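You operate a simulated robot arm through the tools that you are given. There is no shell and no other tool.

Carry out the task below with a simulated robot arm. There is one attempt and no reset: what you move stays moved.

Task
Stand the white-cap bobbin on the rack and ply both rack yarns onto the bobbin on the seat.
Fine: middle ring; twist lever on PLY, brake knob turned to its top mark, bobbin guard shut; run till both rack bobbins are bare; speed dial, band lever and spare bobbins end as they began. Set down upright: what you pick out.

It is judged by the outcome, as a careful person would: the job done as asked, and still so three seconds after it is handed in. It fails if anything else is knocked over, pushed out of place, dropped, spilled or broken. Lids that push on must go on centred and level and be pressed home; caps that screw on are set level and turned clockwise until they are tight.

Robot
A 6-joint arm with a two-finger gripper, fixed in place. Base frame: the origin is on the floor under the middle of its stand, x ahead of it, y to its left, z up; the work surface is at about z = 700. Lengths are in mm, angles in degrees, forces in N, time in s.
It reaches about 1417 mm from its shoulder. Its first joint turns from -166.0 to 166.0 degrees. Payload 3.43 kg.
The TCP is the grasp point between the finger pads, 20 mm short of the fingertips. In the tool frame z runs along the fingers and y along their closing line. The gripper opens to 190 mm; its body begins 248 mm behind the TCP.
Orientation is that of the tool frame in the base frame, as a unit quaternion [w, x, y, z]. With the fingers straight down and closing along the base's y, the tool's x points along the base's -x, its y along +y and its z along -z.

Tools
- The arm moves only by the tool drive_tool. Its argument "motion" is a list of rows, each a list of 7 numbers: the shift along the tool's x, y, z in m, then the turn, a rotation vector about the tool's x, y, z in degrees, then the closure, from 0 (fully open) to 1 (shut). In form: [[x, y, z, wx, wy, wz, fingers], ...]. A call has 1 to 20 rows; each row shifts and turns the commanded pose from where the row before left it, along the tool's axes as they then stand. Each row takes 0.2 s and may step no farther than 50 mm and 8.6 degrees from the row before; otherwise, or with a gripper value out of range, the whole call is refused. A pose out of reach is approached as far as the arm can. The call stops where the force on the tool passes 60 N (or 10 N more than at its start, if that is more) or the arm is blocked; 0.2 s more then pass. The fingers move at their own pace (about 153 mm/s each) and stop on an object; they squeeze with about 42 N. The grip force told is the motor's: it shows also when the fingers shut on nothing. Time passes only in rows, and 0.2 s behind the last, so rows that do not move let the fingers close. The reply holds the time, the measured pose of the TCP, the force on the tool along the base axes, the opening and the grip force, in the units named above and with some noise, with the torque about the TCP (base axes, N m) and any sound that the robot's microphone picked up, and new pictures: "pictures" is both (left out), scene, wrist or none.
- Cameras (640 x 400 px; columns grow to the right, rows downward): "scene" is fixed at [51.7, -498.4, 1371.5]; the picture's right is [0.59, -0.81, 0.00], its down [-0.37, -0.27, -0.89] and it looks along [0.72, 0.52, -0.46] (base axes); focal length 357 px, centre (320, 200). "wrist" rides on the gripper at [71, -8, -288] in the tool frame; the picture's right is [0.12, 0.99, 0.00], its down [-0.96, 0.12, -0.25] and it looks along [-0.25, 0.03, 0.97] (tool axes); focal length 261 px, centre (320, 200). There is no depth. A picture from a camera that has moved, and an enlarged one, comes with that camera's place and axes in the base frame and with its lens.
- move_column(by): moves the trunk up (or, below 0, down) by that many mm; the arm rides with it, the base frame stays. It gives what a move gives, with no picture.
- enlarge(camera, box): a new picture of the part [left, top, right, bottom] of that camera's present view, enlarged. The clock stands still meanwhile.
- finish_job(): hands the job in; it is judged then, once.

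Places have to be worked out from the pictures, the camera data and where the tool is seen. Open the gripper and draw the arm clear of the work before you hand the job in, unless the task says otherwise.

The tools are called after ">>>" as name(argument=value, ...) on one line, values as JSON. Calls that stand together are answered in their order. drive_tool: Moves the arm, as the interface text tells. Its arguments: {"type":"object","properties":{"motion":{"type":"array","items":{"type":"array","items":{"type":"number"}}},"pictures":{"type":"string","enum":["both","scene","wrist","none"]}},"required":["motion"]} The other tools are called the same way: move_column (by) moves the trunk up or down; enlarge (camera, box) takes an enlarged picture of a part of a camera's view; finish_job () hands the job in.

At the start:

```text
time: 0.0
tool_pos: [825.2, 137.8, 1100.5]
tool_rot: [-0.001, 0.0, 1.0, 0.0]
wrist_force: [-0.4, 0.1, 0.0]
torque: [-0.01, -0.02, 0.01]
gripper_width: 190.1
finger_force: 0.2
trunk travel left (down, up): [-325.0, 115.0]
```

scene: 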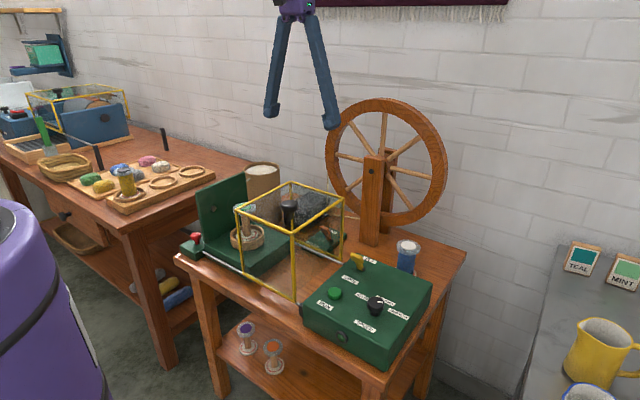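
wrist: 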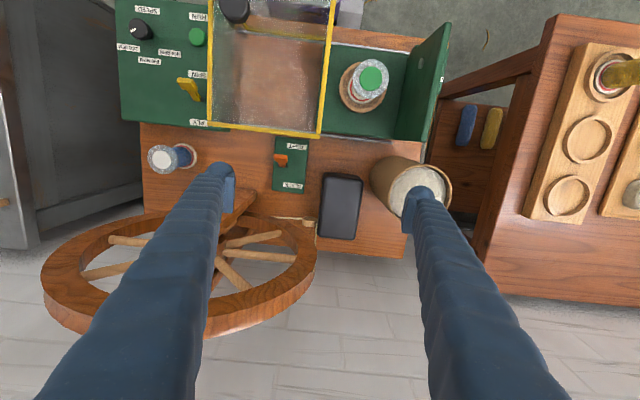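

I see a bench with a green spinning machine, a wheel, and a rack on the left table. I'll look closer at the details before moving.

>>> enlarge(camera="scene", box=[170, 150, 350, 290])

>>> enlarge(camera="scene", box=[290, 220, 450, 380])

>>> enlarge(camera="scene", box=[60, 120, 240, 240])

>>> enlarge(camera="wrist", box=[110, 0, 290, 140])

>>> enlarge(camera="wrist", box=[260, 20, 460, 260])

>>> enlarge(camera="wrist", box=[480, 20, 640, 240])

```text
2.86 times, centred on (260, 220) of scene
camera zoom: at [51.7, -498.4, 1371.5], right [0.59, -0.81, 0.0], down [-0.37, -0.27, -0.89], along [0.72, 0.52, -0.46], focal length 1020 px, centre (491, 143)
```

zoom: 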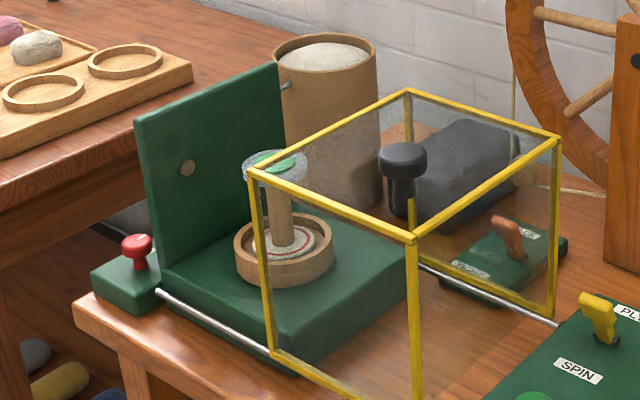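

```text
2.50 times, centred on (370, 300) of scene
camera zoom: at [51.7, -498.4, 1371.5], right [0.59, -0.81, 0.0], down [-0.37, -0.27, -0.89], along [0.72, 0.52, -0.46], focal length 892 px, centre (195, -50)
```

zoom: 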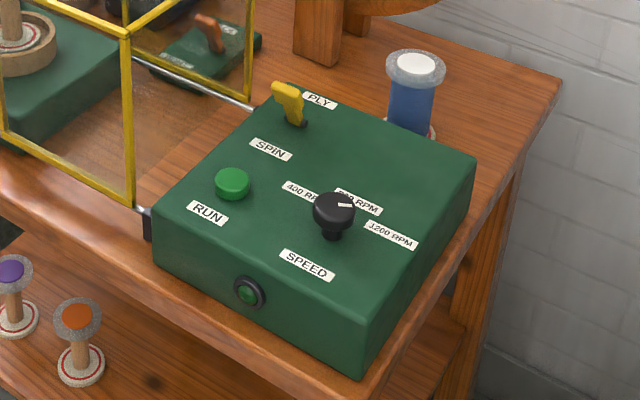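

```text
3.33 times, centred on (150, 180) of scene
camera zoom: at [51.7, -498.4, 1371.5], right [0.59, -0.81, 0.0], down [-0.37, -0.27, -0.89], along [0.72, 0.52, -0.46], focal length 1190 px, centre (887, 267)
```

zoom: 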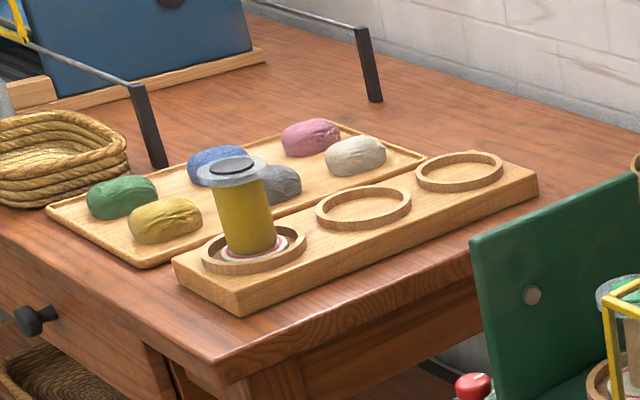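

```text
2.86 times, centred on (200, 70) of wrist
camera zoom: at [756.1, 128.7, 1389.2], right [-0.12, 0.99, 0.0], down [0.96, 0.12, 0.25], along [0.24, 0.03, -0.97], focal length 745 px, centre (663, 571)
```

zoom: 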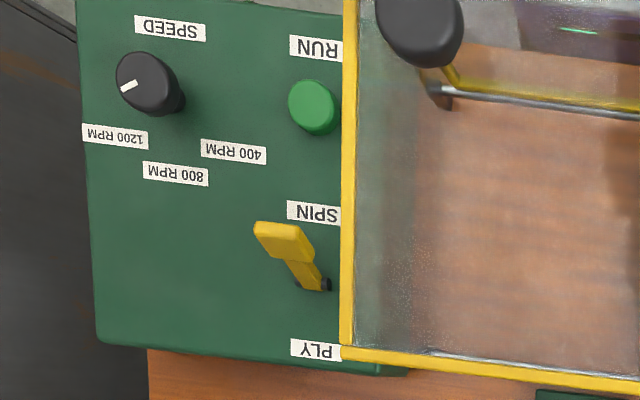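

```text
1.67 times, centred on (360, 140) of wrist
camera zoom: at [756.1, 128.7, 1389.2], right [-0.12, 0.99, 0.0], down [0.96, 0.12, 0.25], along [0.24, 0.03, -0.97], focal length 434 px, centre (253, 300)
```

zoom: 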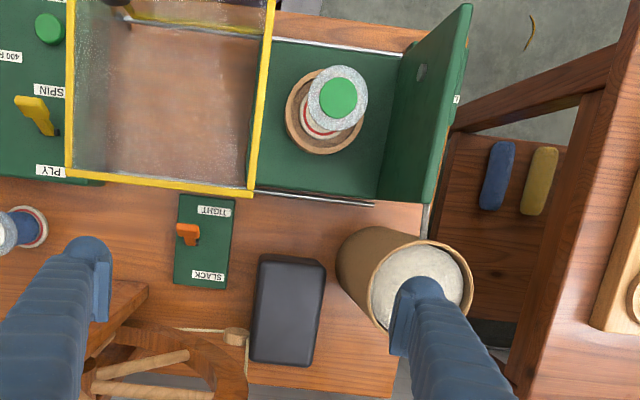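

```text
1.82 times, centred on (560, 130) of wrist
camera zoom: at [756.1, 128.7, 1389.2], right [-0.12, 0.99, 0.0], down [0.96, 0.12, 0.25], along [0.24, 0.03, -0.97], focal length 474 px, centre (-116, 327)
```

zoom: 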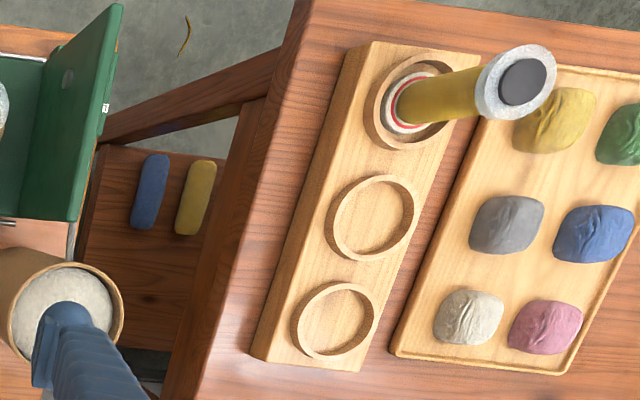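

The white-cap (blue yarn) bobbin stands on the bench at about (852,-214), the middle ring of the rack is at about (699,713), and the guard is open with a black knob on top at about (608,-7,985). I need to find the brake knob, so I'll enlarge the red knob area and other details.

>>> enlarge(camera="scene", box=[170, 210, 250, 260])

>>> enlarge(camera="scene", box=[225, 310, 305, 390])

>>> enlarge(camera="scene", box=[310, 200, 430, 280])

>>> enlarge(camera="wrist", box=[400, 0, 480, 180])

>>> enlarge(camera="scene", box=[0, 0, 160, 180])

```text
8.00 times, centred on (210, 235) of scene
camera zoom: at [51.7, -498.4, 1371.5], right [0.59, -0.81, 0.0], down [-0.37, -0.27, -0.89], along [0.72, 0.52, -0.46], focal length 2855 px, centre (1200, -80)
```

zoom: 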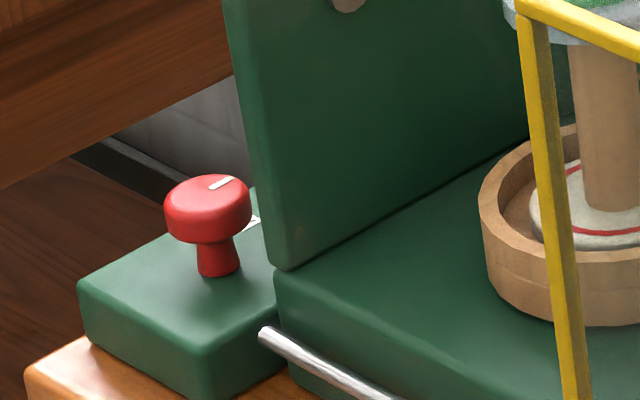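

```text
5.00 times, centred on (265, 350) of scene
camera zoom: at [51.7, -498.4, 1371.5], right [0.59, -0.81, 0.0], down [-0.37, -0.27, -0.89], along [0.72, 0.52, -0.46], focal length 1785 px, centre (595, -550)
```

zoom: 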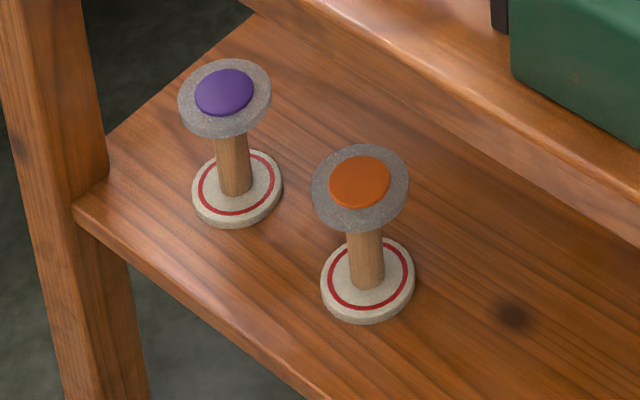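

```text
5.00 times, centred on (370, 240) of scene
camera zoom: at [51.7, -498.4, 1371.5], right [0.59, -0.81, 0.0], down [-0.37, -0.27, -0.89], along [0.72, 0.52, -0.46], focal length 1785 px, centre (70, 0)
```

zoom: 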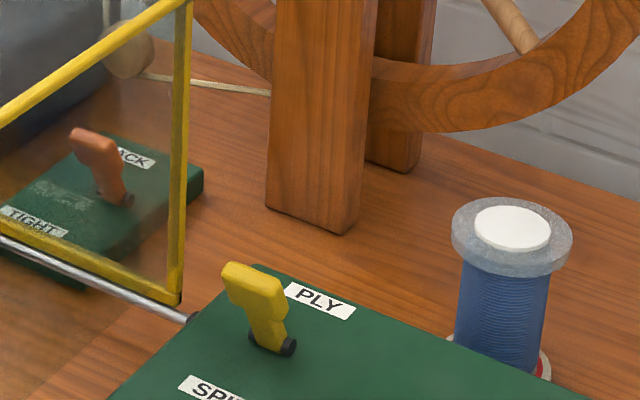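

```text
2.22 times, centred on (440, 90) of wrist
camera zoom: at [756.1, 128.7, 1389.2], right [-0.12, 0.99, 0.0], down [0.96, 0.12, 0.25], along [0.24, 0.03, -0.97], focal length 579 px, centre (53, 444)
```

zoom: 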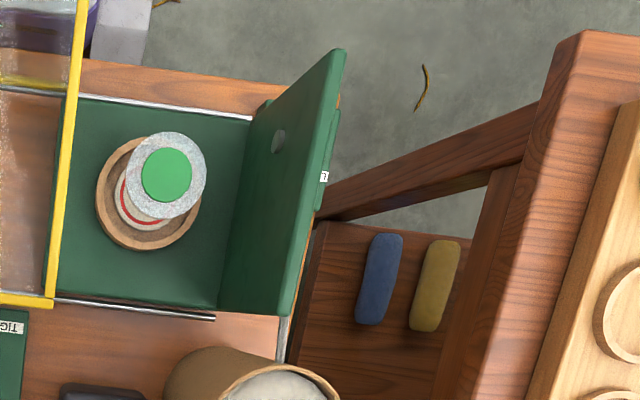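

```text
2.22 times, centred on (80, 90) of scene
camera zoom: at [51.7, -498.4, 1371.5], right [0.59, -0.81, 0.0], down [-0.37, -0.27, -0.89], along [0.72, 0.52, -0.46], focal length 793 px, centre (853, 444)
```

zoom: 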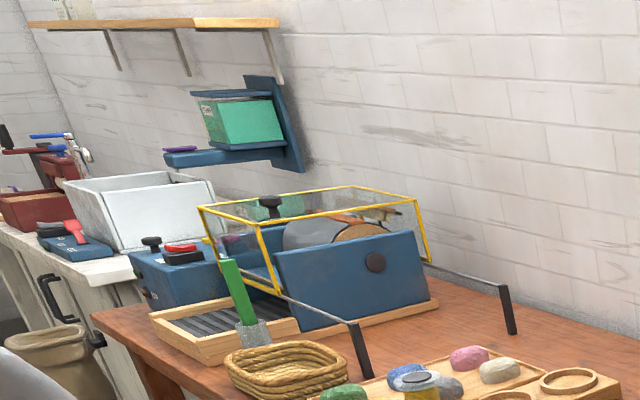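

The red knob on the small block beside the green panel is the brake knob, with a white pointer on its top and labels hidden behind the panel. I'll move the arm left and back so that the wrist camera looks down on it.

>>> drive_tool(motion=[[0.036, 0.029, 0, 0, 0, 0, 0], [0.036, 0.029, 0, 0, 0, 0, 0], [0.036, 0.029, 0, 0, 0, 0, 0], [0.036, 0.029, 0, 0, 0, 0, 0], [0.036, 0.029, 0, 0, 0, 0, 0], [0.036, 0.029, 0, 0, 0, 0, 0], [0.036, 0.029, 0, 0, 0, 0, 0], [0.036, 0.029, 0, 0, 0, 0, 0], [0.036, 0.029, 0, 0, 0, 0, 0]], pictures="both")

```text
time: 2.0
tool_pos: [500.3, 399.6, 1098.4]
tool_rot: [0.0, 0.0, 1.0, 0.001]
wrist_force: [-1.0, 0.3, 0.3]
torque: [-0.06, -0.13, -0.02]
gripper_width: 189.9
finger_force: 0.1
trunk travel left (down, up): [-325.0, 115.0]
camera wrist: at [429.7, 391.1, 1387.6], right [-0.12, 0.99, 0.0], down [0.96, 0.12, 0.25], along [0.25, 0.03, -0.97], focal length 261 px, centre (320, 200)
```

scene: 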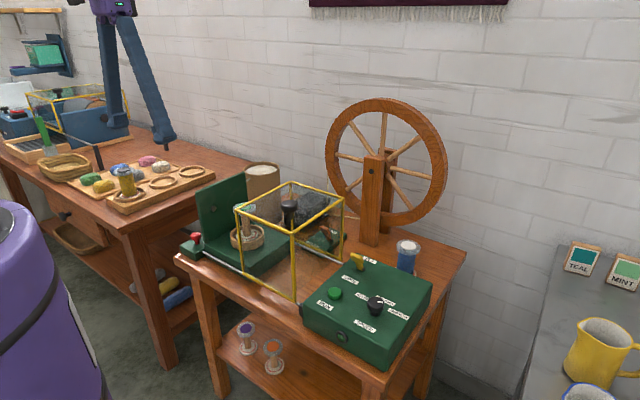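
wrist: 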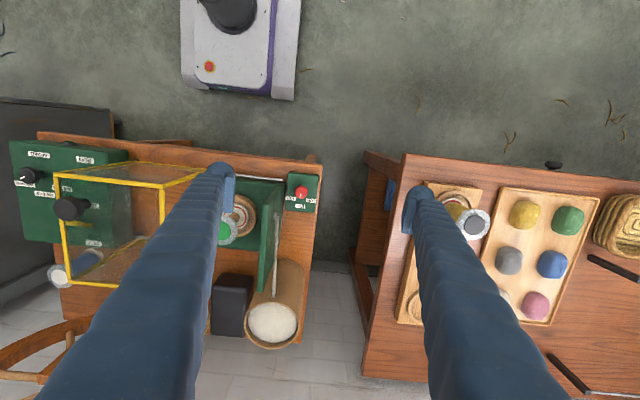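

>>> enlarge(camera="wrist", box=[270, 165, 330, 215])

>>> enlarge(camera="wrist", box=[0, 130, 240, 340])

>>> enlarge(camera="wrist", box=[380, 160, 620, 340])

```text
8.00 times, centred on (300, 190) of wrist
camera zoom: at [429.7, 391.1, 1387.6], right [-0.12, 0.99, 0.0], down [0.96, 0.12, 0.25], along [0.25, 0.03, -0.97], focal length 2085 px, centre (480, 280)
```

zoom: 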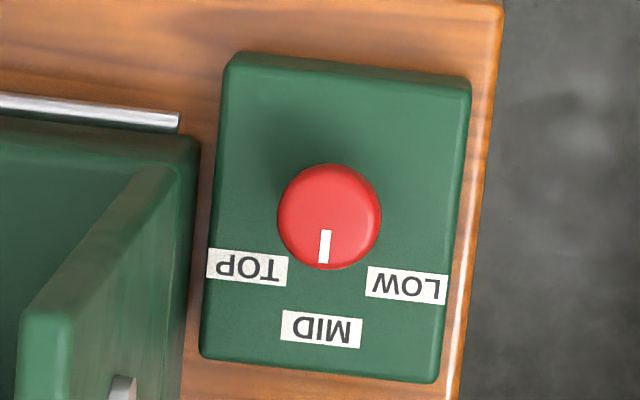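

```text
1.90 times, centred on (120, 235) of wrist
camera zoom: at [429.7, 391.1, 1387.6], right [-0.12, 0.99, 0.0], down [0.96, 0.12, 0.25], along [0.25, 0.03, -0.97], focal length 496 px, centre (701, 133)
```

zoom: 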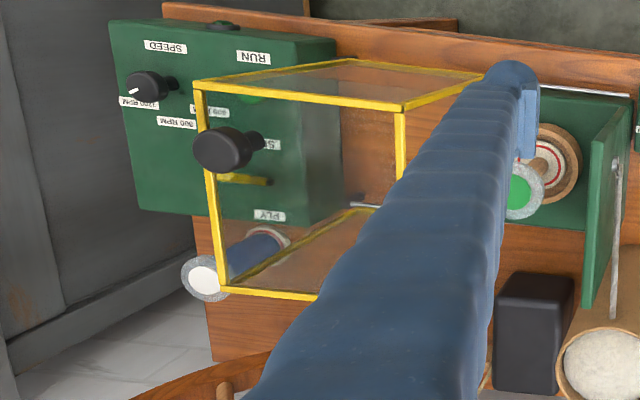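

```text
2.22 times, centred on (500, 250) of wrist
camera zoom: at [429.7, 391.1, 1387.6], right [-0.12, 0.99, 0.0], down [0.96, 0.12, 0.25], along [0.25, 0.03, -0.97], focal length 579 px, centre (-80, 89)
```

zoom: 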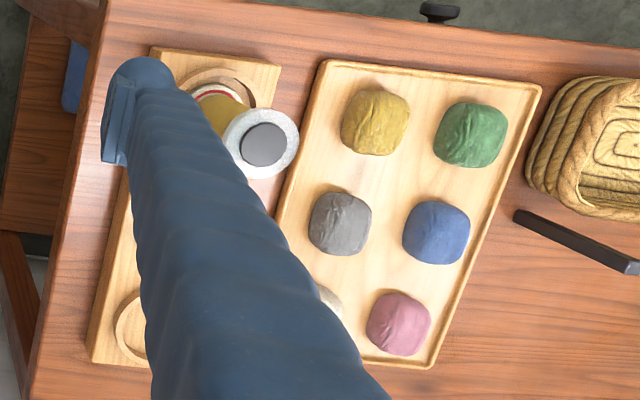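

Brake knob reads LOW/MID/TOP with the pointer on MID; TOP lies 45° clockwise seen from above. I'll check the finger shape to judge clearances.

>>> enlarge(camera="wrist", box=[180, 150, 260, 230])

>>> enlarge(camera="scene", box=[70, 0, 190, 160])

```text
5.00 times, centred on (220, 190) of wrist
camera zoom: at [429.7, 391.1, 1387.6], right [-0.12, 0.99, 0.0], down [0.96, 0.12, 0.25], along [0.25, 0.03, -0.97], focal length 1303 px, centre (820, 250)
```

zoom: 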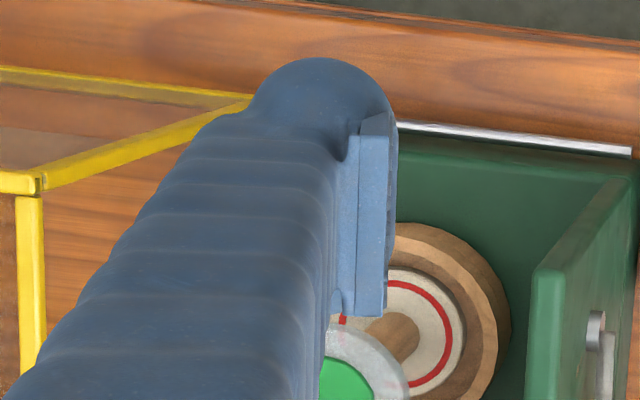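

```text
2.50 times, centred on (130, 80) of scene
camera zoom: at [51.7, -498.4, 1371.5], right [0.59, -0.81, 0.0], down [-0.37, -0.27, -0.89], along [0.72, 0.52, -0.46], focal length 892 px, centre (795, 500)
```

zoom: 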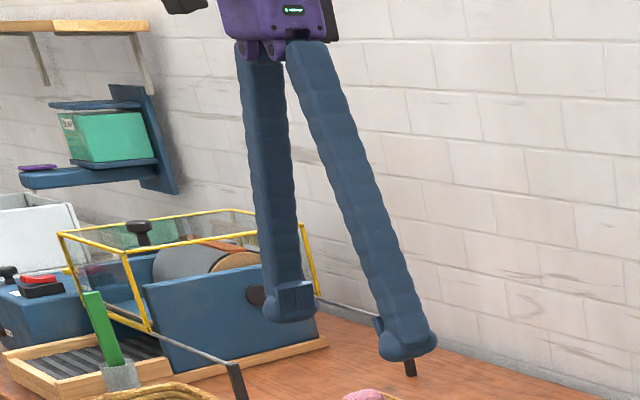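

The fingers are chunky (~40 mm), so I'll grip the brake knob with the closing line set diagonally and turn so it ends along x, away from the panel. First I'll move above the knob, partly close the fingers and turn the tool 45°.

>>> drive_tool(motion=[[-0.0253, -0.013, 0.03, 0, 0, 0, 0.4], [-0.0253, -0.013, 0.03, 0, 0, 0, 0.6], [-0.0253, -0.013, 0.03, 0, 0, 0, 0.6], [0, 0, 0, 0, 0, 7.5, 0.6], [0, 0, 0, 0, 0, 7.5, 0.6], [0, 0, 0, 0, 0, 7.5, 0.6], [0, 0, 0, 0, 0, 7.5, 0.6], [0, 0, 0, 0, 0, 7.5, 0.6], [0, 0, 0, 0, 0, 7.5, 0.6]], pictures="both")

```text
time: 4.0
tool_pos: [578.8, 360.3, 1011.7]
tool_rot: [0.0, 0.384, 0.923, 0.0]
wrist_force: [-0.8, -0.3, 0.9]
torque: [0.01, -0.03, 0.0]
gripper_width: 76.1
finger_force: 0.1
trunk travel left (down, up): [-325.0, 115.0]
camera wrist: at [522.4, 403.2, 1300.3], right [0.62, 0.79, 0.0], down [0.76, -0.6, 0.25], along [0.19, -0.15, -0.97], focal length 261 px, centre (320, 200)
```

scene: 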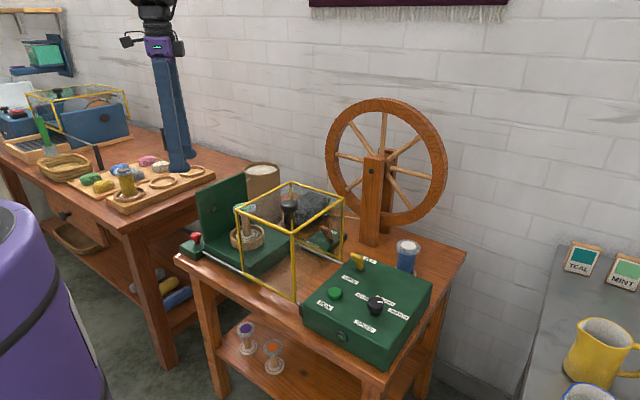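
wrist: 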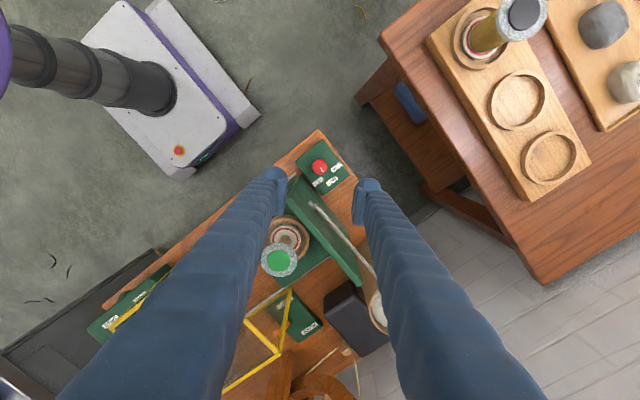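

The knob shows at about pixel (320,167), almost exactly where a point straight below the TCP should project. I'll zoom to refine.

>>> enlarge(camera="wrist", box=[270, 130, 370, 200])

>>> enlarge(camera="wrist", box=[420, 0, 640, 210])

```text
5.71 times, centred on (320, 165) of wrist
camera zoom: at [522.4, 403.2, 1300.3], right [0.62, 0.79, 0.0], down [0.76, -0.6, 0.25], along [0.19, -0.15, -0.97], focal length 1489 px, centre (320, 400)
```

zoom: 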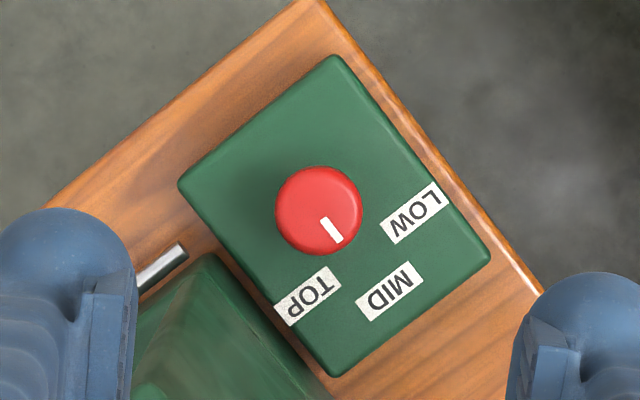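

```text
1.90 times, centred on (530, 105) of wrist
camera zoom: at [522.4, 403.2, 1300.3], right [0.62, 0.79, 0.0], down [0.76, -0.6, 0.25], along [0.19, -0.15, -0.97], focal length 496 px, centre (-80, 381)
```

zoom: 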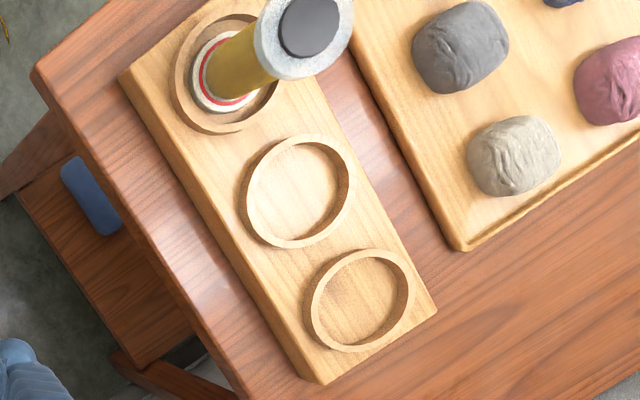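

The stereo fix puts the knob top at about (575,362,766). I'll check the thin rod behind the panel before lowering the fingers beside it.

>>> enlarge(camera="wrist", box=[250, 160, 410, 340])

```text
2.22 times, centred on (330, 250) of wrist
camera zoom: at [522.4, 403.2, 1300.3], right [0.62, 0.79, 0.0], down [0.76, -0.6, 0.25], along [0.19, -0.15, -0.97], focal length 579 px, centre (298, 89)
```

zoom: 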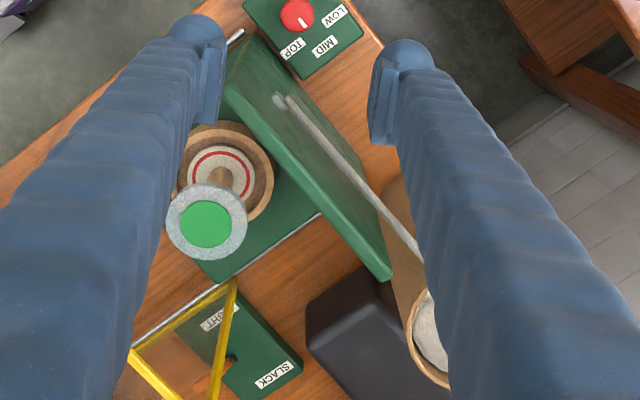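

The rod hugs the panel at y≈320, so the fingers ending along x at y≈342–382 are clear of it. I'll shift to (575,362), narrow the fingers to ~55 mm and descend to about z=800 to check alignment.

>>> drive_tool(motion=[[0.0044, -0.0014, 0.03, 0, 0, 0, 0.71], [0, 0, 0.045, 0, 0, 0, 0.71], [0, 0, 0.045, 0, 0, 0, 0.71], [0, 0, 0.045, 0, 0, 0, 0.71], [0, 0, 0.045, 0, 0, 0, 0.71], [0, 0, 0, 0, 0, 0, 0.71]], pictures="both")

```text
time: 5.4
tool_pos: [574.9, 363.2, 801.2]
tool_rot: [0.001, 0.383, 0.924, -0.001]
wrist_force: [-0.1, 0.3, 0.4]
torque: [-0.04, -0.01, 0.0]
gripper_width: 55.3
finger_force: 0.1
trunk travel left (down, up): [-325.0, 115.0]
camera wrist: at [518.8, 406.8, 1090.5], right [0.62, 0.79, 0.0], down [0.76, -0.6, 0.25], along [0.19, -0.15, -0.97], focal length 261 px, centre (320, 200)
```

scene: 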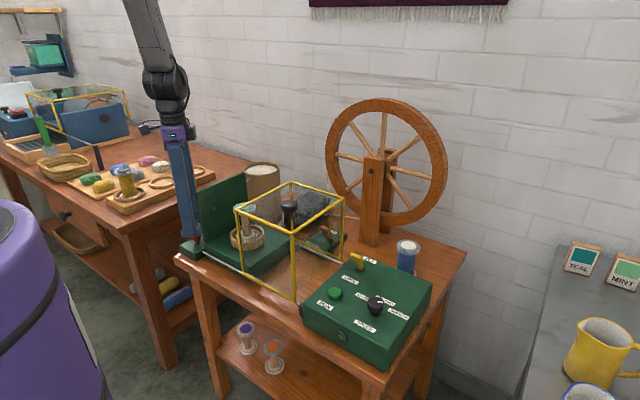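
wrist: 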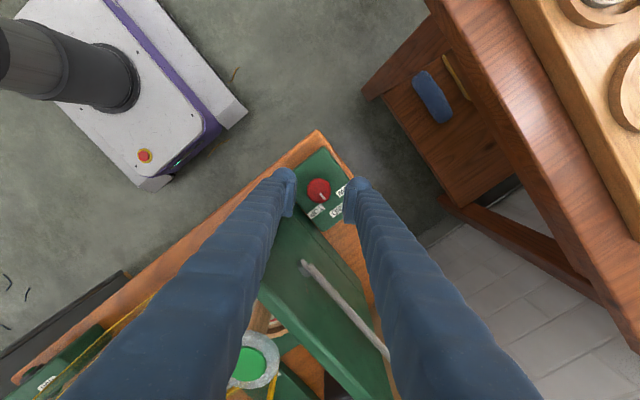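

>>> enlarge(camera="wrist", box=[260, 140, 390, 240])

>>> enlarge(camera="scene", box=[150, 180, 250, 270])

```text
4.00 times, centred on (325, 190) of wrist
camera zoom: at [518.8, 406.8, 1090.5], right [0.62, 0.79, 0.0], down [0.76, -0.6, 0.25], along [0.19, -0.15, -0.97], focal length 1043 px, centre (300, 240)
```

zoom: 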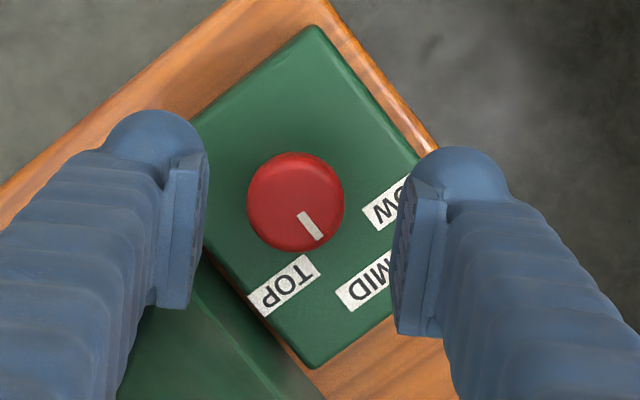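

```text
4.44 times, centred on (200, 225) of scene
camera zoom: at [51.7, -498.4, 1371.5], right [0.59, -0.81, 0.0], down [-0.37, -0.27, -0.89], along [0.72, 0.52, -0.46], focal length 1586 px, centre (853, 89)
```

zoom: 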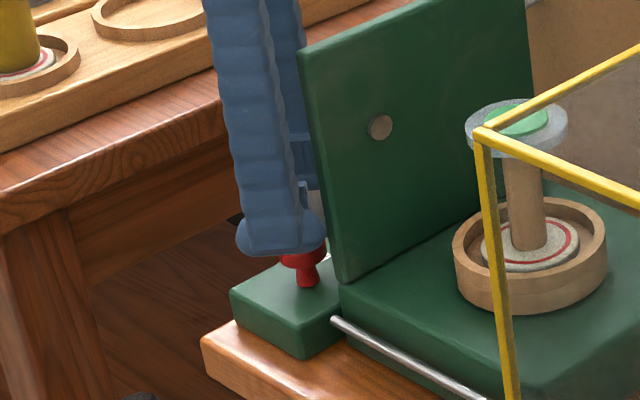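

Alignment with the knob is within 2 mm. I'll descend 39 mm, close on the knob and check the grip.

>>> drive_tool(motion=[[0, 0, 0.02, 0, 0, 0, 0.71], [0, 0, 0.019, 0, 0, 0, 0.71], [0, 0, 0, 0, 0, 0, 0.71], [0, 0, 0, 0, 0, 0, 1], [0, 0, 0, 0, 0, 0, 1], [0, 0, 0, 0, 0, 0, 1]], pictures="scene")

>>> enlarge(camera="wrist", box=[260, 140, 390, 240])

```text
time: 6.8
tool_pos: [574.6, 362.4, 764.2]
tool_rot: [0.0, 0.382, 0.924, 0.0]
wrist_force: [1.0, 1.9, 4.6]
torque: [0.02, -0.01, 0.04]
gripper_width: 30.2
finger_force: 45.3
trunk travel left (down, up): [-325.0, 115.0]
```

scene: 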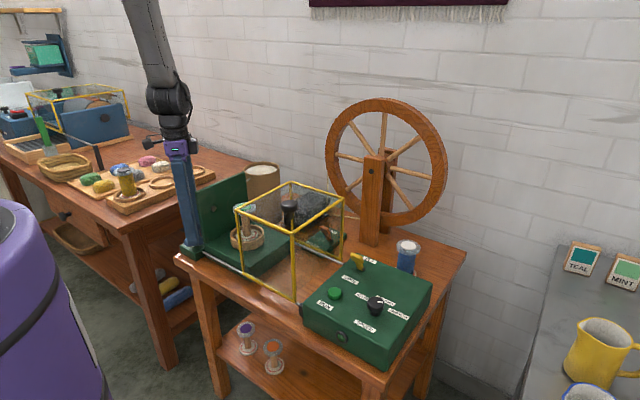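

```text
4.00 times, centred on (325, 190) of wrist
camera zoom: at [518.0, 405.7, 1052.4], right [0.62, 0.79, 0.0], down [0.76, -0.6, 0.25], along [0.19, -0.15, -0.97], focal length 1043 px, centre (300, 240)
```

zoom: 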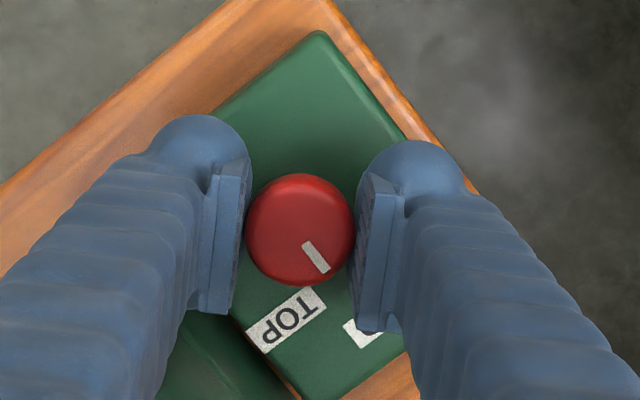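

The knob is gripped (30 mm wide, 45 N). Now I'll turn it clockwise 45° toward TOP.

>>> drive_tool(motion=[[0, 0, 0, 0, 0, 7.5, 1], [0, 0, 0, 0, 0, 7.5, 1], [0, 0, 0, 0, 0, 7.5, 1], [0, 0, 0, 0, 0, 7.5, 1], [0, 0, 0, 0, 0, 7.5, 1], [0, 0, 0, 0, 0, 7.5, 1], [0, 0, 0, 0, 0, 0, 1]], pictures="wrist")

>>> enlarge(camera="wrist", box=[260, 140, 390, 240])

```text
time: 8.4
tool_pos: [575.2, 363.1, 764.7]
tool_rot: [0.0, 0.708, 0.706, 0.001]
wrist_force: [14.1, 10.3, 20.7]
torque: [0.08, -0.17, 0.02]
gripper_width: 30.1
finger_force: 44.8
trunk travel left (down, up): [-325.0, 115.0]
camera wrist: at [565.6, 432.2, 1052.4], right [0.99, 0.12, 0.0], down [0.11, -0.96, 0.25], along [0.03, -0.24, -0.97], focal length 261 px, centre (320, 200)
```

wrist: 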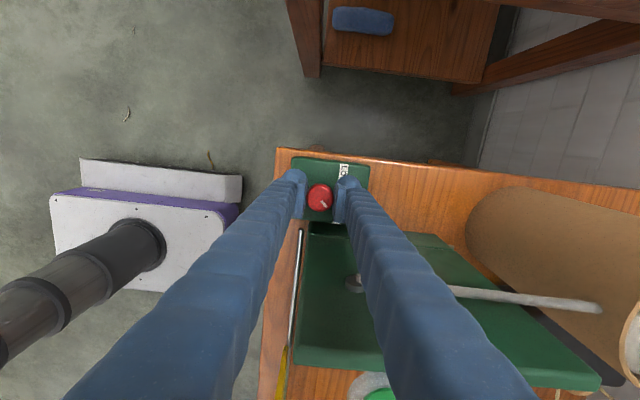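

```text
4.00 times, centred on (325, 190) of wrist
camera zoom: at [565.6, 432.2, 1052.4], right [0.99, 0.12, 0.0], down [0.11, -0.96, 0.25], along [0.03, -0.24, -0.97], focal length 1043 px, centre (300, 240)
```

zoom: 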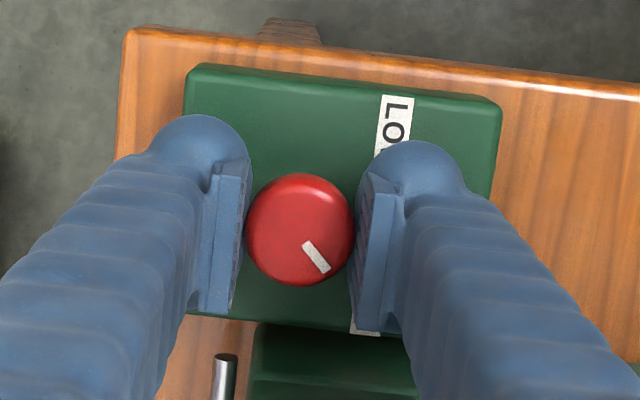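

The pointer turned along with the fingers, now about 45–49° toward TOP. I'll release gently, rise and check the pointer.

>>> drive_tool(motion=[[0, 0, 0, 0, 0, 0, 0.75], [0, 0, 0, 0, 0, 0, 0.71], [0, 0, -0.03, 0, 0, 0, 0.71], [0, 0, -0.045, 0, 0, 0, 0.71], [0, 0, -0.045, 0, 0, 0, 0.71], [0, 0, -0.045, 0, 0, 0, 0.71], [0, 0, -0.045, 0, 0, 0, 0.71], [0, 0, -0.045, 0, 0, 0, 0.71]], pictures="both")

>>> enlarge(camera="wrist", box=[270, 130, 370, 200])

```text
time: 10.2
tool_pos: [572.5, 362.0, 1018.4]
tool_rot: [0.0, 0.708, 0.707, -0.001]
wrist_force: [-0.5, -0.7, -0.1]
torque: [0.0, -0.04, 0.02]
gripper_width: 55.1
finger_force: 0.2
trunk travel left (down, up): [-325.0, 115.0]
camera wrist: at [564.2, 431.1, 1307.1], right [0.99, 0.12, 0.0], down [0.12, -0.96, 0.25], along [0.03, -0.25, -0.97], focal length 261 px, centre (320, 200)
```

scene: 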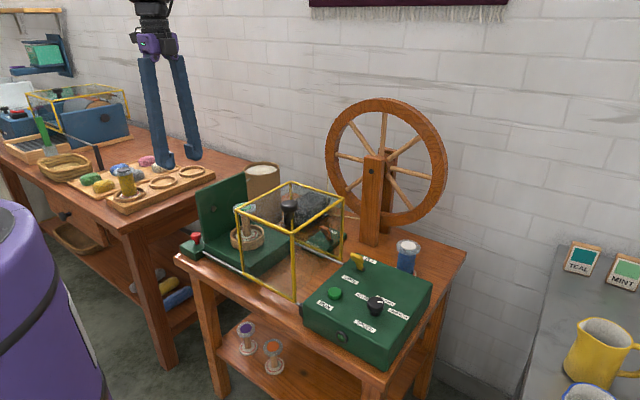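
wrist: 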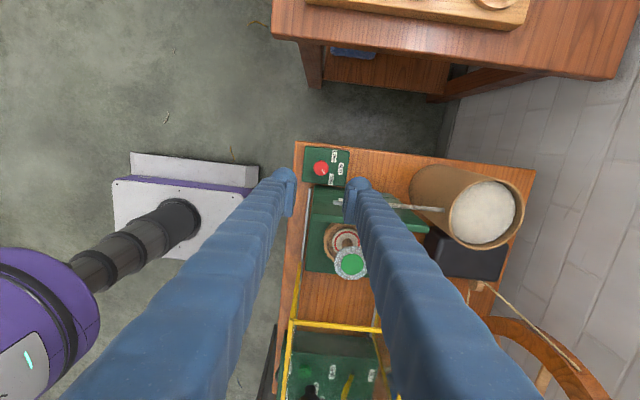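

```text
5.71 times, centred on (320, 165) of wrist
camera zoom: at [564.2, 431.1, 1307.1], right [0.99, 0.12, 0.0], down [0.12, -0.96, 0.25], along [0.03, -0.25, -0.97], focal length 1489 px, centre (320, 400)
```

zoom: 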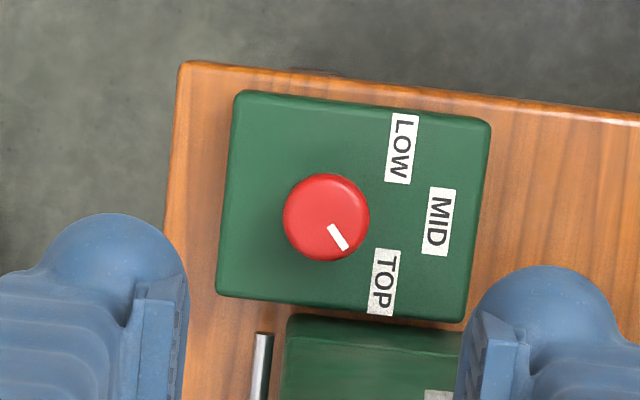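

The pointer now lines up with TOP. Next the twist lever: I'll rise, turn the tool back so it closes along y, and fly over the guard to a spot above the lever to look at it.

>>> drive_tool(motion=[[0, 0, -0.025, 0, 0, -8, 0.71], [0, 0, -0.025, 0, 0, -8, 0.71], [0, 0, -0.015, 0, 0, -8, 0.71], [0, 0, 0, 0, 0, -8, 0.71], [0, 0, 0, 0, 0, -8, 0.71], [0, 0, 0, 0, 0, -8, 0.71], [0, 0, 0, 0, 0, -8, 0.71], [0, 0, 0, 0, 0, -8, 0.71], [0, 0, 0, 0, 0, -8, 0.71], [0, 0, 0, 0, 0, -8, 0.71], [0, 0, 0, 0, 0, -8, 0.71], [0, 0, 0, 0, 0, -2, 0.71]], pictures="none")

>>> drive_tool(motion=[[-0.0098, -0.0422, 0, 0, 0, 0, 1], [-0.0098, -0.0422, 0, 0, 0, 0, 1], [-0.0098, -0.0422, 0, 0, 0, 0, 1], [-0.0098, -0.0422, 0, 0, 0, 0, 1], [-0.0098, -0.0422, 0, 0, 0, 0, 1], [-0.0098, -0.0422, 0, 0, 0, 0, 1], [-0.0098, -0.0422, 0, 0, 0, 0, 1], [-0.0098, -0.0422, 0, 0, 0, 0, 1], [-0.0098, -0.0422, 0, 0, 0, 0, 1], [-0.0098, -0.0422, 0, 0, 0, 0, 1], [-0.0098, -0.0422, 0, 0, 0, 0, 1], [-0.0098, -0.0422, 0, 0, 0, 0, 1]], pictures="both")

```text
time: 12.8
tool_pos: [573.6, 362.1, 1083.8]
tool_rot: [0.0, 0.0, 1.0, 0.0]
wrist_force: [0.4, 0.2, -0.6]
torque: [-0.01, -0.03, 0.02]
gripper_width: 55.3
finger_force: 0.0
trunk travel left (down, up): [-325.0, 115.0]
```

```text
time: 15.4
tool_pos: [691.0, -145.2, 1082.7]
tool_rot: [-0.001, -0.001, 1.0, 0.0]
wrist_force: [1.0, 0.1, -0.5]
torque: [0.06, 0.02, -0.01]
gripper_width: 0.0
finger_force: 34.4
trunk travel left (down, up): [-325.0, 115.0]
camera wrist: at [621.3, -155.6, 1370.0], right [-0.12, 0.99, 0.0], down [0.96, 0.12, 0.25], along [0.24, 0.03, -0.97], focal length 261 px, centre (320, 200)
```

scene: 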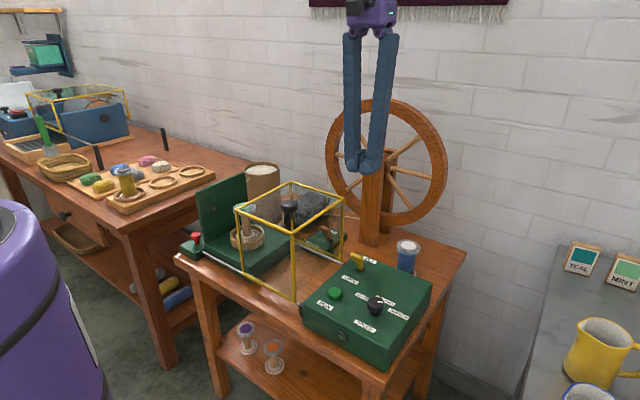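
wrist: 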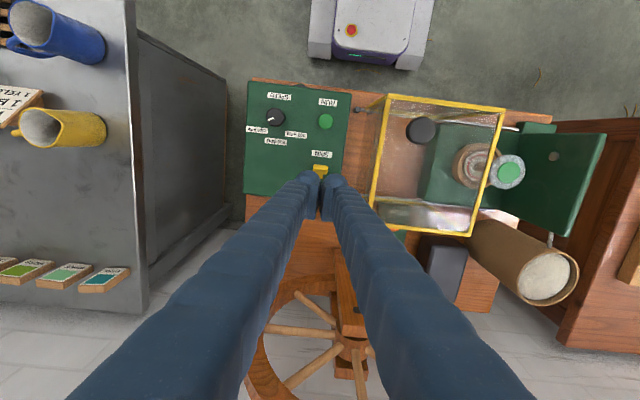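

>>> enlarge(camera="wrist", box=[240, 75, 400, 215])

>>> enlarge(camera="wrist", box=[350, 75, 620, 265])

```text
2.86 times, centred on (320, 145) of wrist
camera zoom: at [621.3, -155.6, 1370.0], right [-0.12, 0.99, 0.0], down [0.96, 0.12, 0.25], along [0.24, 0.03, -0.97], focal length 745 px, centre (320, 357)
```

zoom: 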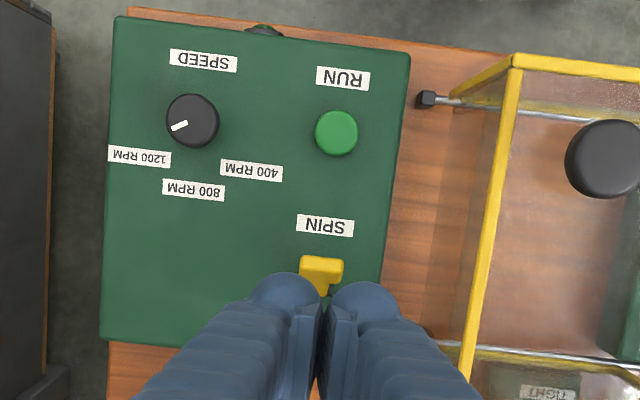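

```text
2.11 times, centred on (485, 170) of wrist
camera zoom: at [621.3, -155.6, 1370.0], right [-0.12, 0.99, 0.0], down [0.96, 0.12, 0.25], along [0.24, 0.03, -0.97], focal length 549 px, centre (-27, 263)
```

zoom: 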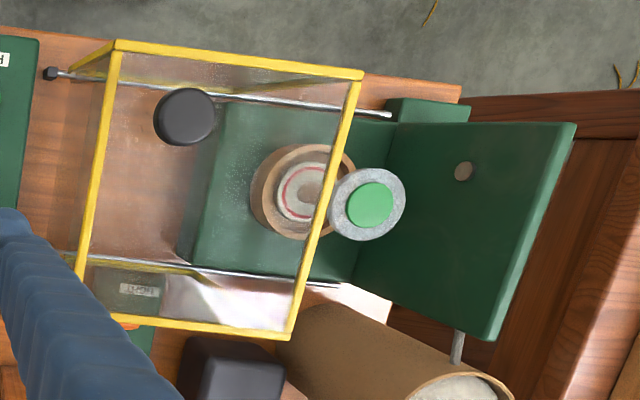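

The lever head is at about (694,-145,833), leaning to SPIN. I'll bring the closed fingertips down on its SPIN side (x≈640, tips at z≈815).

>>> drive_tool(motion=[[0.017, 0, 0.04, 0, 0, 0, 1], [0.017, 0, 0.042, 0, 0, 0, 1], [0.017, 0, 0.042, 0, 0, 0, 1], [0, 0, 0.042, 0, 0, 0, 1], [0, 0, 0.042, 0, 0, 0, 1], [0, 0, 0.04, 0, 0, 0, 1], [0, 0, 0, 0, 0, 0, 1]], pictures="both")

>>> enlarge(camera="scene", box=[300, 200, 440, 330])

>>> enlarge(camera="wrist", box=[240, 120, 400, 240])

```text
time: 17.0
tool_pos: [640.9, -143.0, 833.3]
tool_rot: [0.0, 0.0, 1.0, -0.001]
wrist_force: [0.2, -0.7, 0.0]
torque: [0.0, -0.01, 0.0]
gripper_width: 0.0
finger_force: 34.6
trunk travel left (down, up): [-325.0, 115.0]
camera wrist: at [568.9, -152.9, 1121.5], right [-0.12, 0.99, 0.0], down [0.96, 0.12, 0.25], along [0.25, 0.03, -0.97], focal length 261 px, centre (320, 200)
```

scene: 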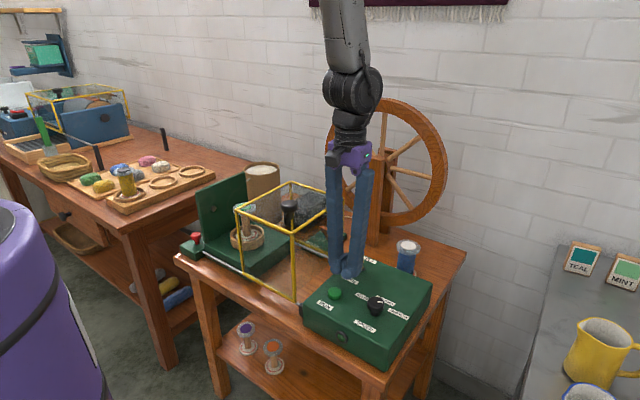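
wrist: 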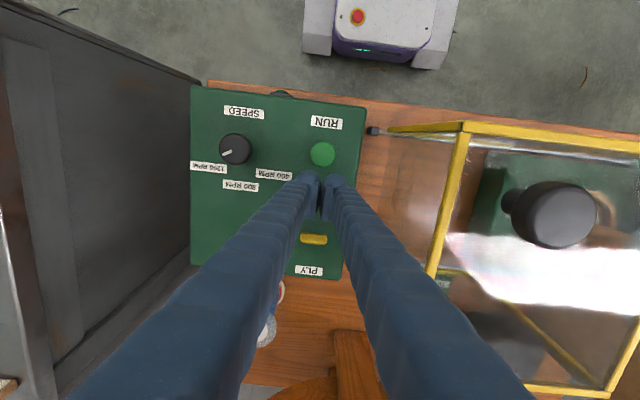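

```text
3.08 times, centred on (370, 265) of scene
camera zoom: at [51.7, -498.4, 1371.5], right [0.59, -0.81, 0.0], down [-0.37, -0.27, -0.89], along [0.72, 0.52, -0.46], focal length 1098 px, centre (166, 0)
```

zoom: 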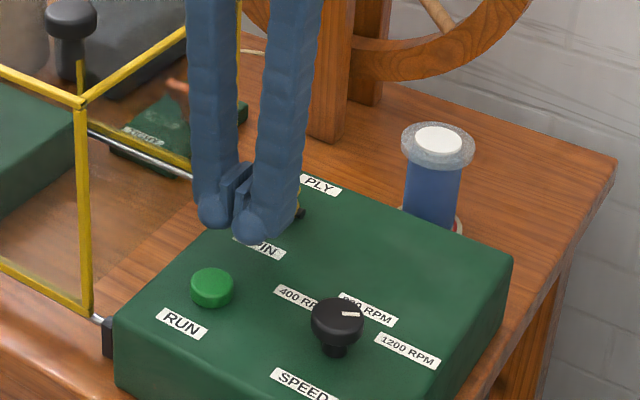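

```text
3.33 times, centred on (320, 180) of wrist
camera zoom: at [568.9, -152.9, 1121.5], right [-0.12, 0.99, 0.0], down [0.96, 0.12, 0.25], along [0.25, 0.03, -0.97], focal length 869 px, centre (320, 267)
```

zoom: 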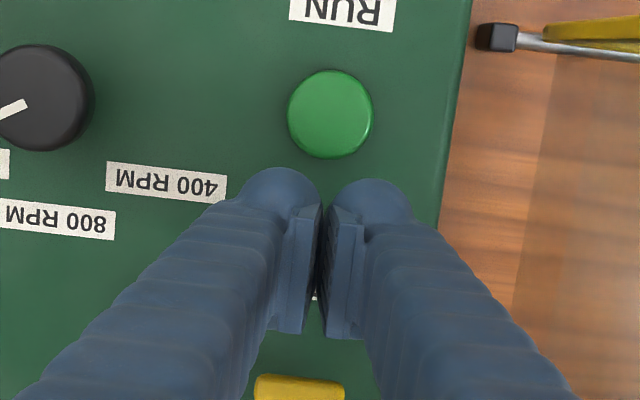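

The lever head lies just ahead (+x) of the fingertips, about 20 mm away. I'll push +x in small steps.

>>> drive_tool(motion=[[-0.01, 0, 0, 0, 0, 0, 1], [-0.01, 0, 0, 0, 0, 0, 1], [-0.01, 0, 0, 0, 0, 0, 1], [-0.01, 0, 0, 0, 0, 0, 1], [-0.005, 0, 0, 0, 0, 0, 1]], pictures="both")

>>> enlarge(camera="scene", box=[300, 200, 440, 330])

>>> enlarge(camera="wrist", box=[240, 140, 400, 280])

```text
time: 18.2
tool_pos: [685.5, -142.8, 833.0]
tool_rot: [-0.001, 0.0, 1.0, 0.001]
wrist_force: [0.1, 0.0, -0.3]
torque: [0.01, 0.03, -0.01]
gripper_width: 0.0
finger_force: 34.3
trunk travel left (down, up): [-325.0, 115.0]
camera wrist: at [615.0, -152.4, 1122.2], right [-0.12, 0.99, 0.0], down [0.96, 0.12, 0.25], along [0.24, 0.03, -0.97], focal length 261 px, centre (320, 200)
```

scene: 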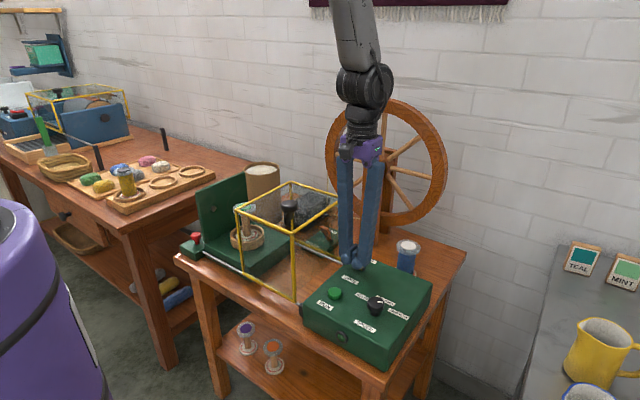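
wrist: 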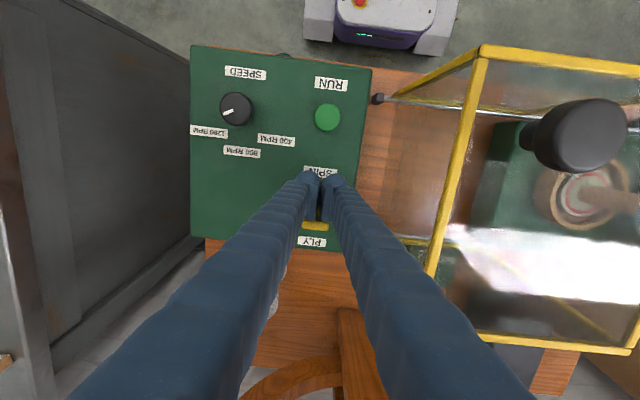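

```text
3.08 times, centred on (370, 265) of scene
camera zoom: at [51.7, -498.4, 1371.5], right [0.59, -0.81, 0.0], down [-0.37, -0.27, -0.89], along [0.72, 0.52, -0.46], focal length 1098 px, centre (166, 0)
```

zoom: 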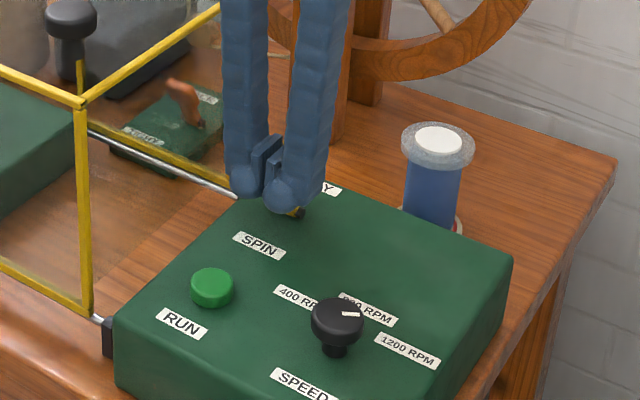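

```text
2.86 times, centred on (320, 210) of wrist
camera zoom: at [615.0, -152.4, 1122.2], right [-0.12, 0.99, 0.0], down [0.96, 0.12, 0.25], along [0.24, 0.03, -0.97], focal length 745 px, centre (320, 171)
```

zoom: 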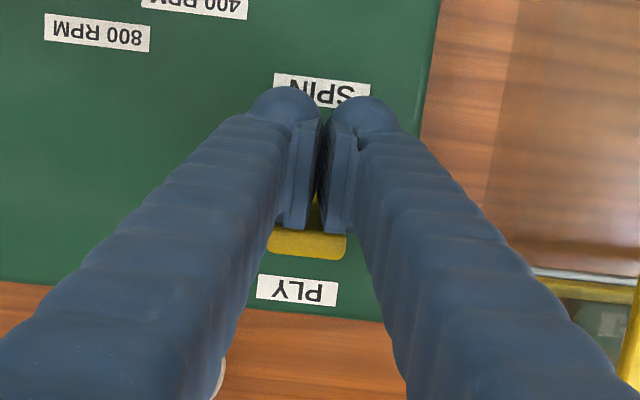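

The lever is now about upright and moving freely. I'll keep pushing toward PLY.

>>> drive_tool(motion=[[-0.008, 0, 0, 0, 0, 0, 1], [-0.008, 0, 0, 0, 0, 0, 1], [-0.006, 0, 0, 0, 0, 0, 1]], pictures="both")

>>> enlarge(camera="wrist", box=[240, 140, 400, 280])

>>> enlarge(camera="scene", box=[300, 200, 440, 330])

```text
time: 19.0
tool_pos: [705.6, -144.0, 834.3]
tool_rot: [-0.002, 0.0, 1.0, 0.0]
wrist_force: [-11.3, -1.4, 1.1]
torque: [-0.01, 0.09, -0.01]
gripper_width: 5.9
finger_force: 34.0
trunk travel left (down, up): [-325.0, 115.0]
camera wrist: at [635.9, -153.7, 1122.8], right [-0.12, 0.99, 0.0], down [0.96, 0.12, 0.24], along [0.24, 0.03, -0.97], focal length 261 px, centre (320, 200)
```

scene: 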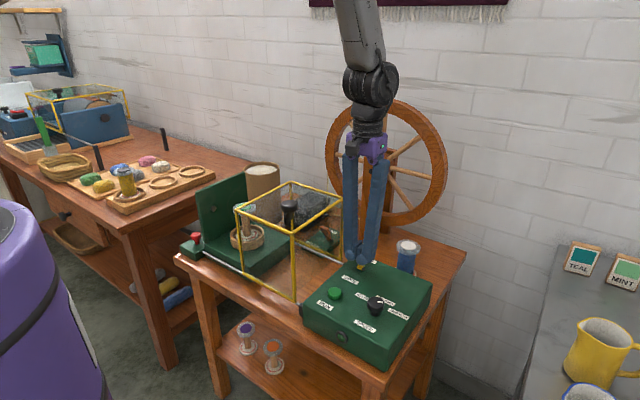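
wrist: 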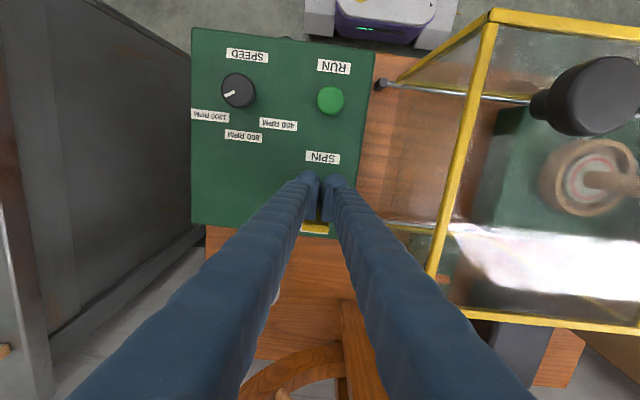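

```text
2.86 times, centred on (320, 210) of wrist
camera zoom: at [635.9, -153.7, 1122.8], right [-0.12, 0.99, 0.0], down [0.96, 0.12, 0.24], along [0.24, 0.03, -0.97], focal length 745 px, centre (320, 171)
```

zoom: 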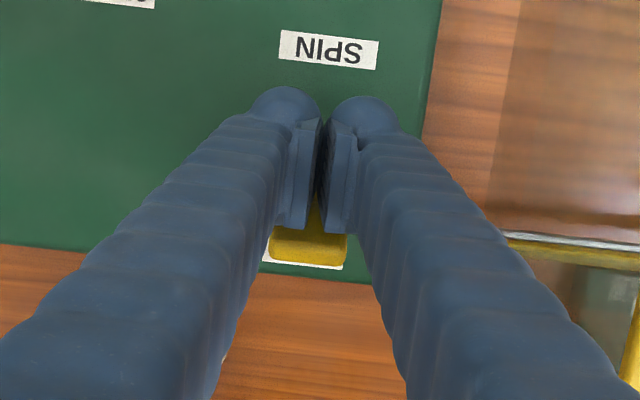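

```text
3.08 times, centred on (370, 265) of scene
camera zoom: at [51.7, -498.4, 1371.5], right [0.59, -0.81, 0.0], down [-0.37, -0.27, -0.89], along [0.72, 0.52, -0.46], focal length 1098 px, centre (166, 0)
```

zoom: 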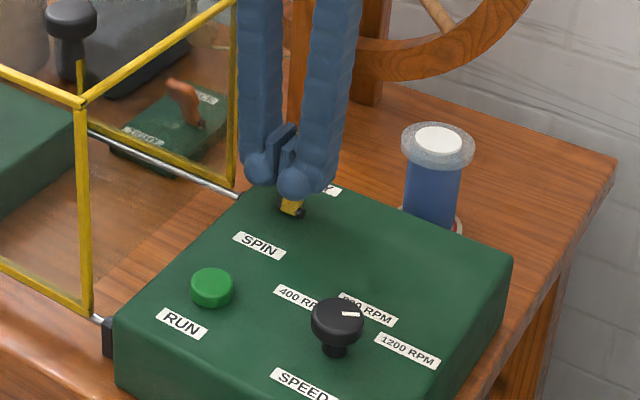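

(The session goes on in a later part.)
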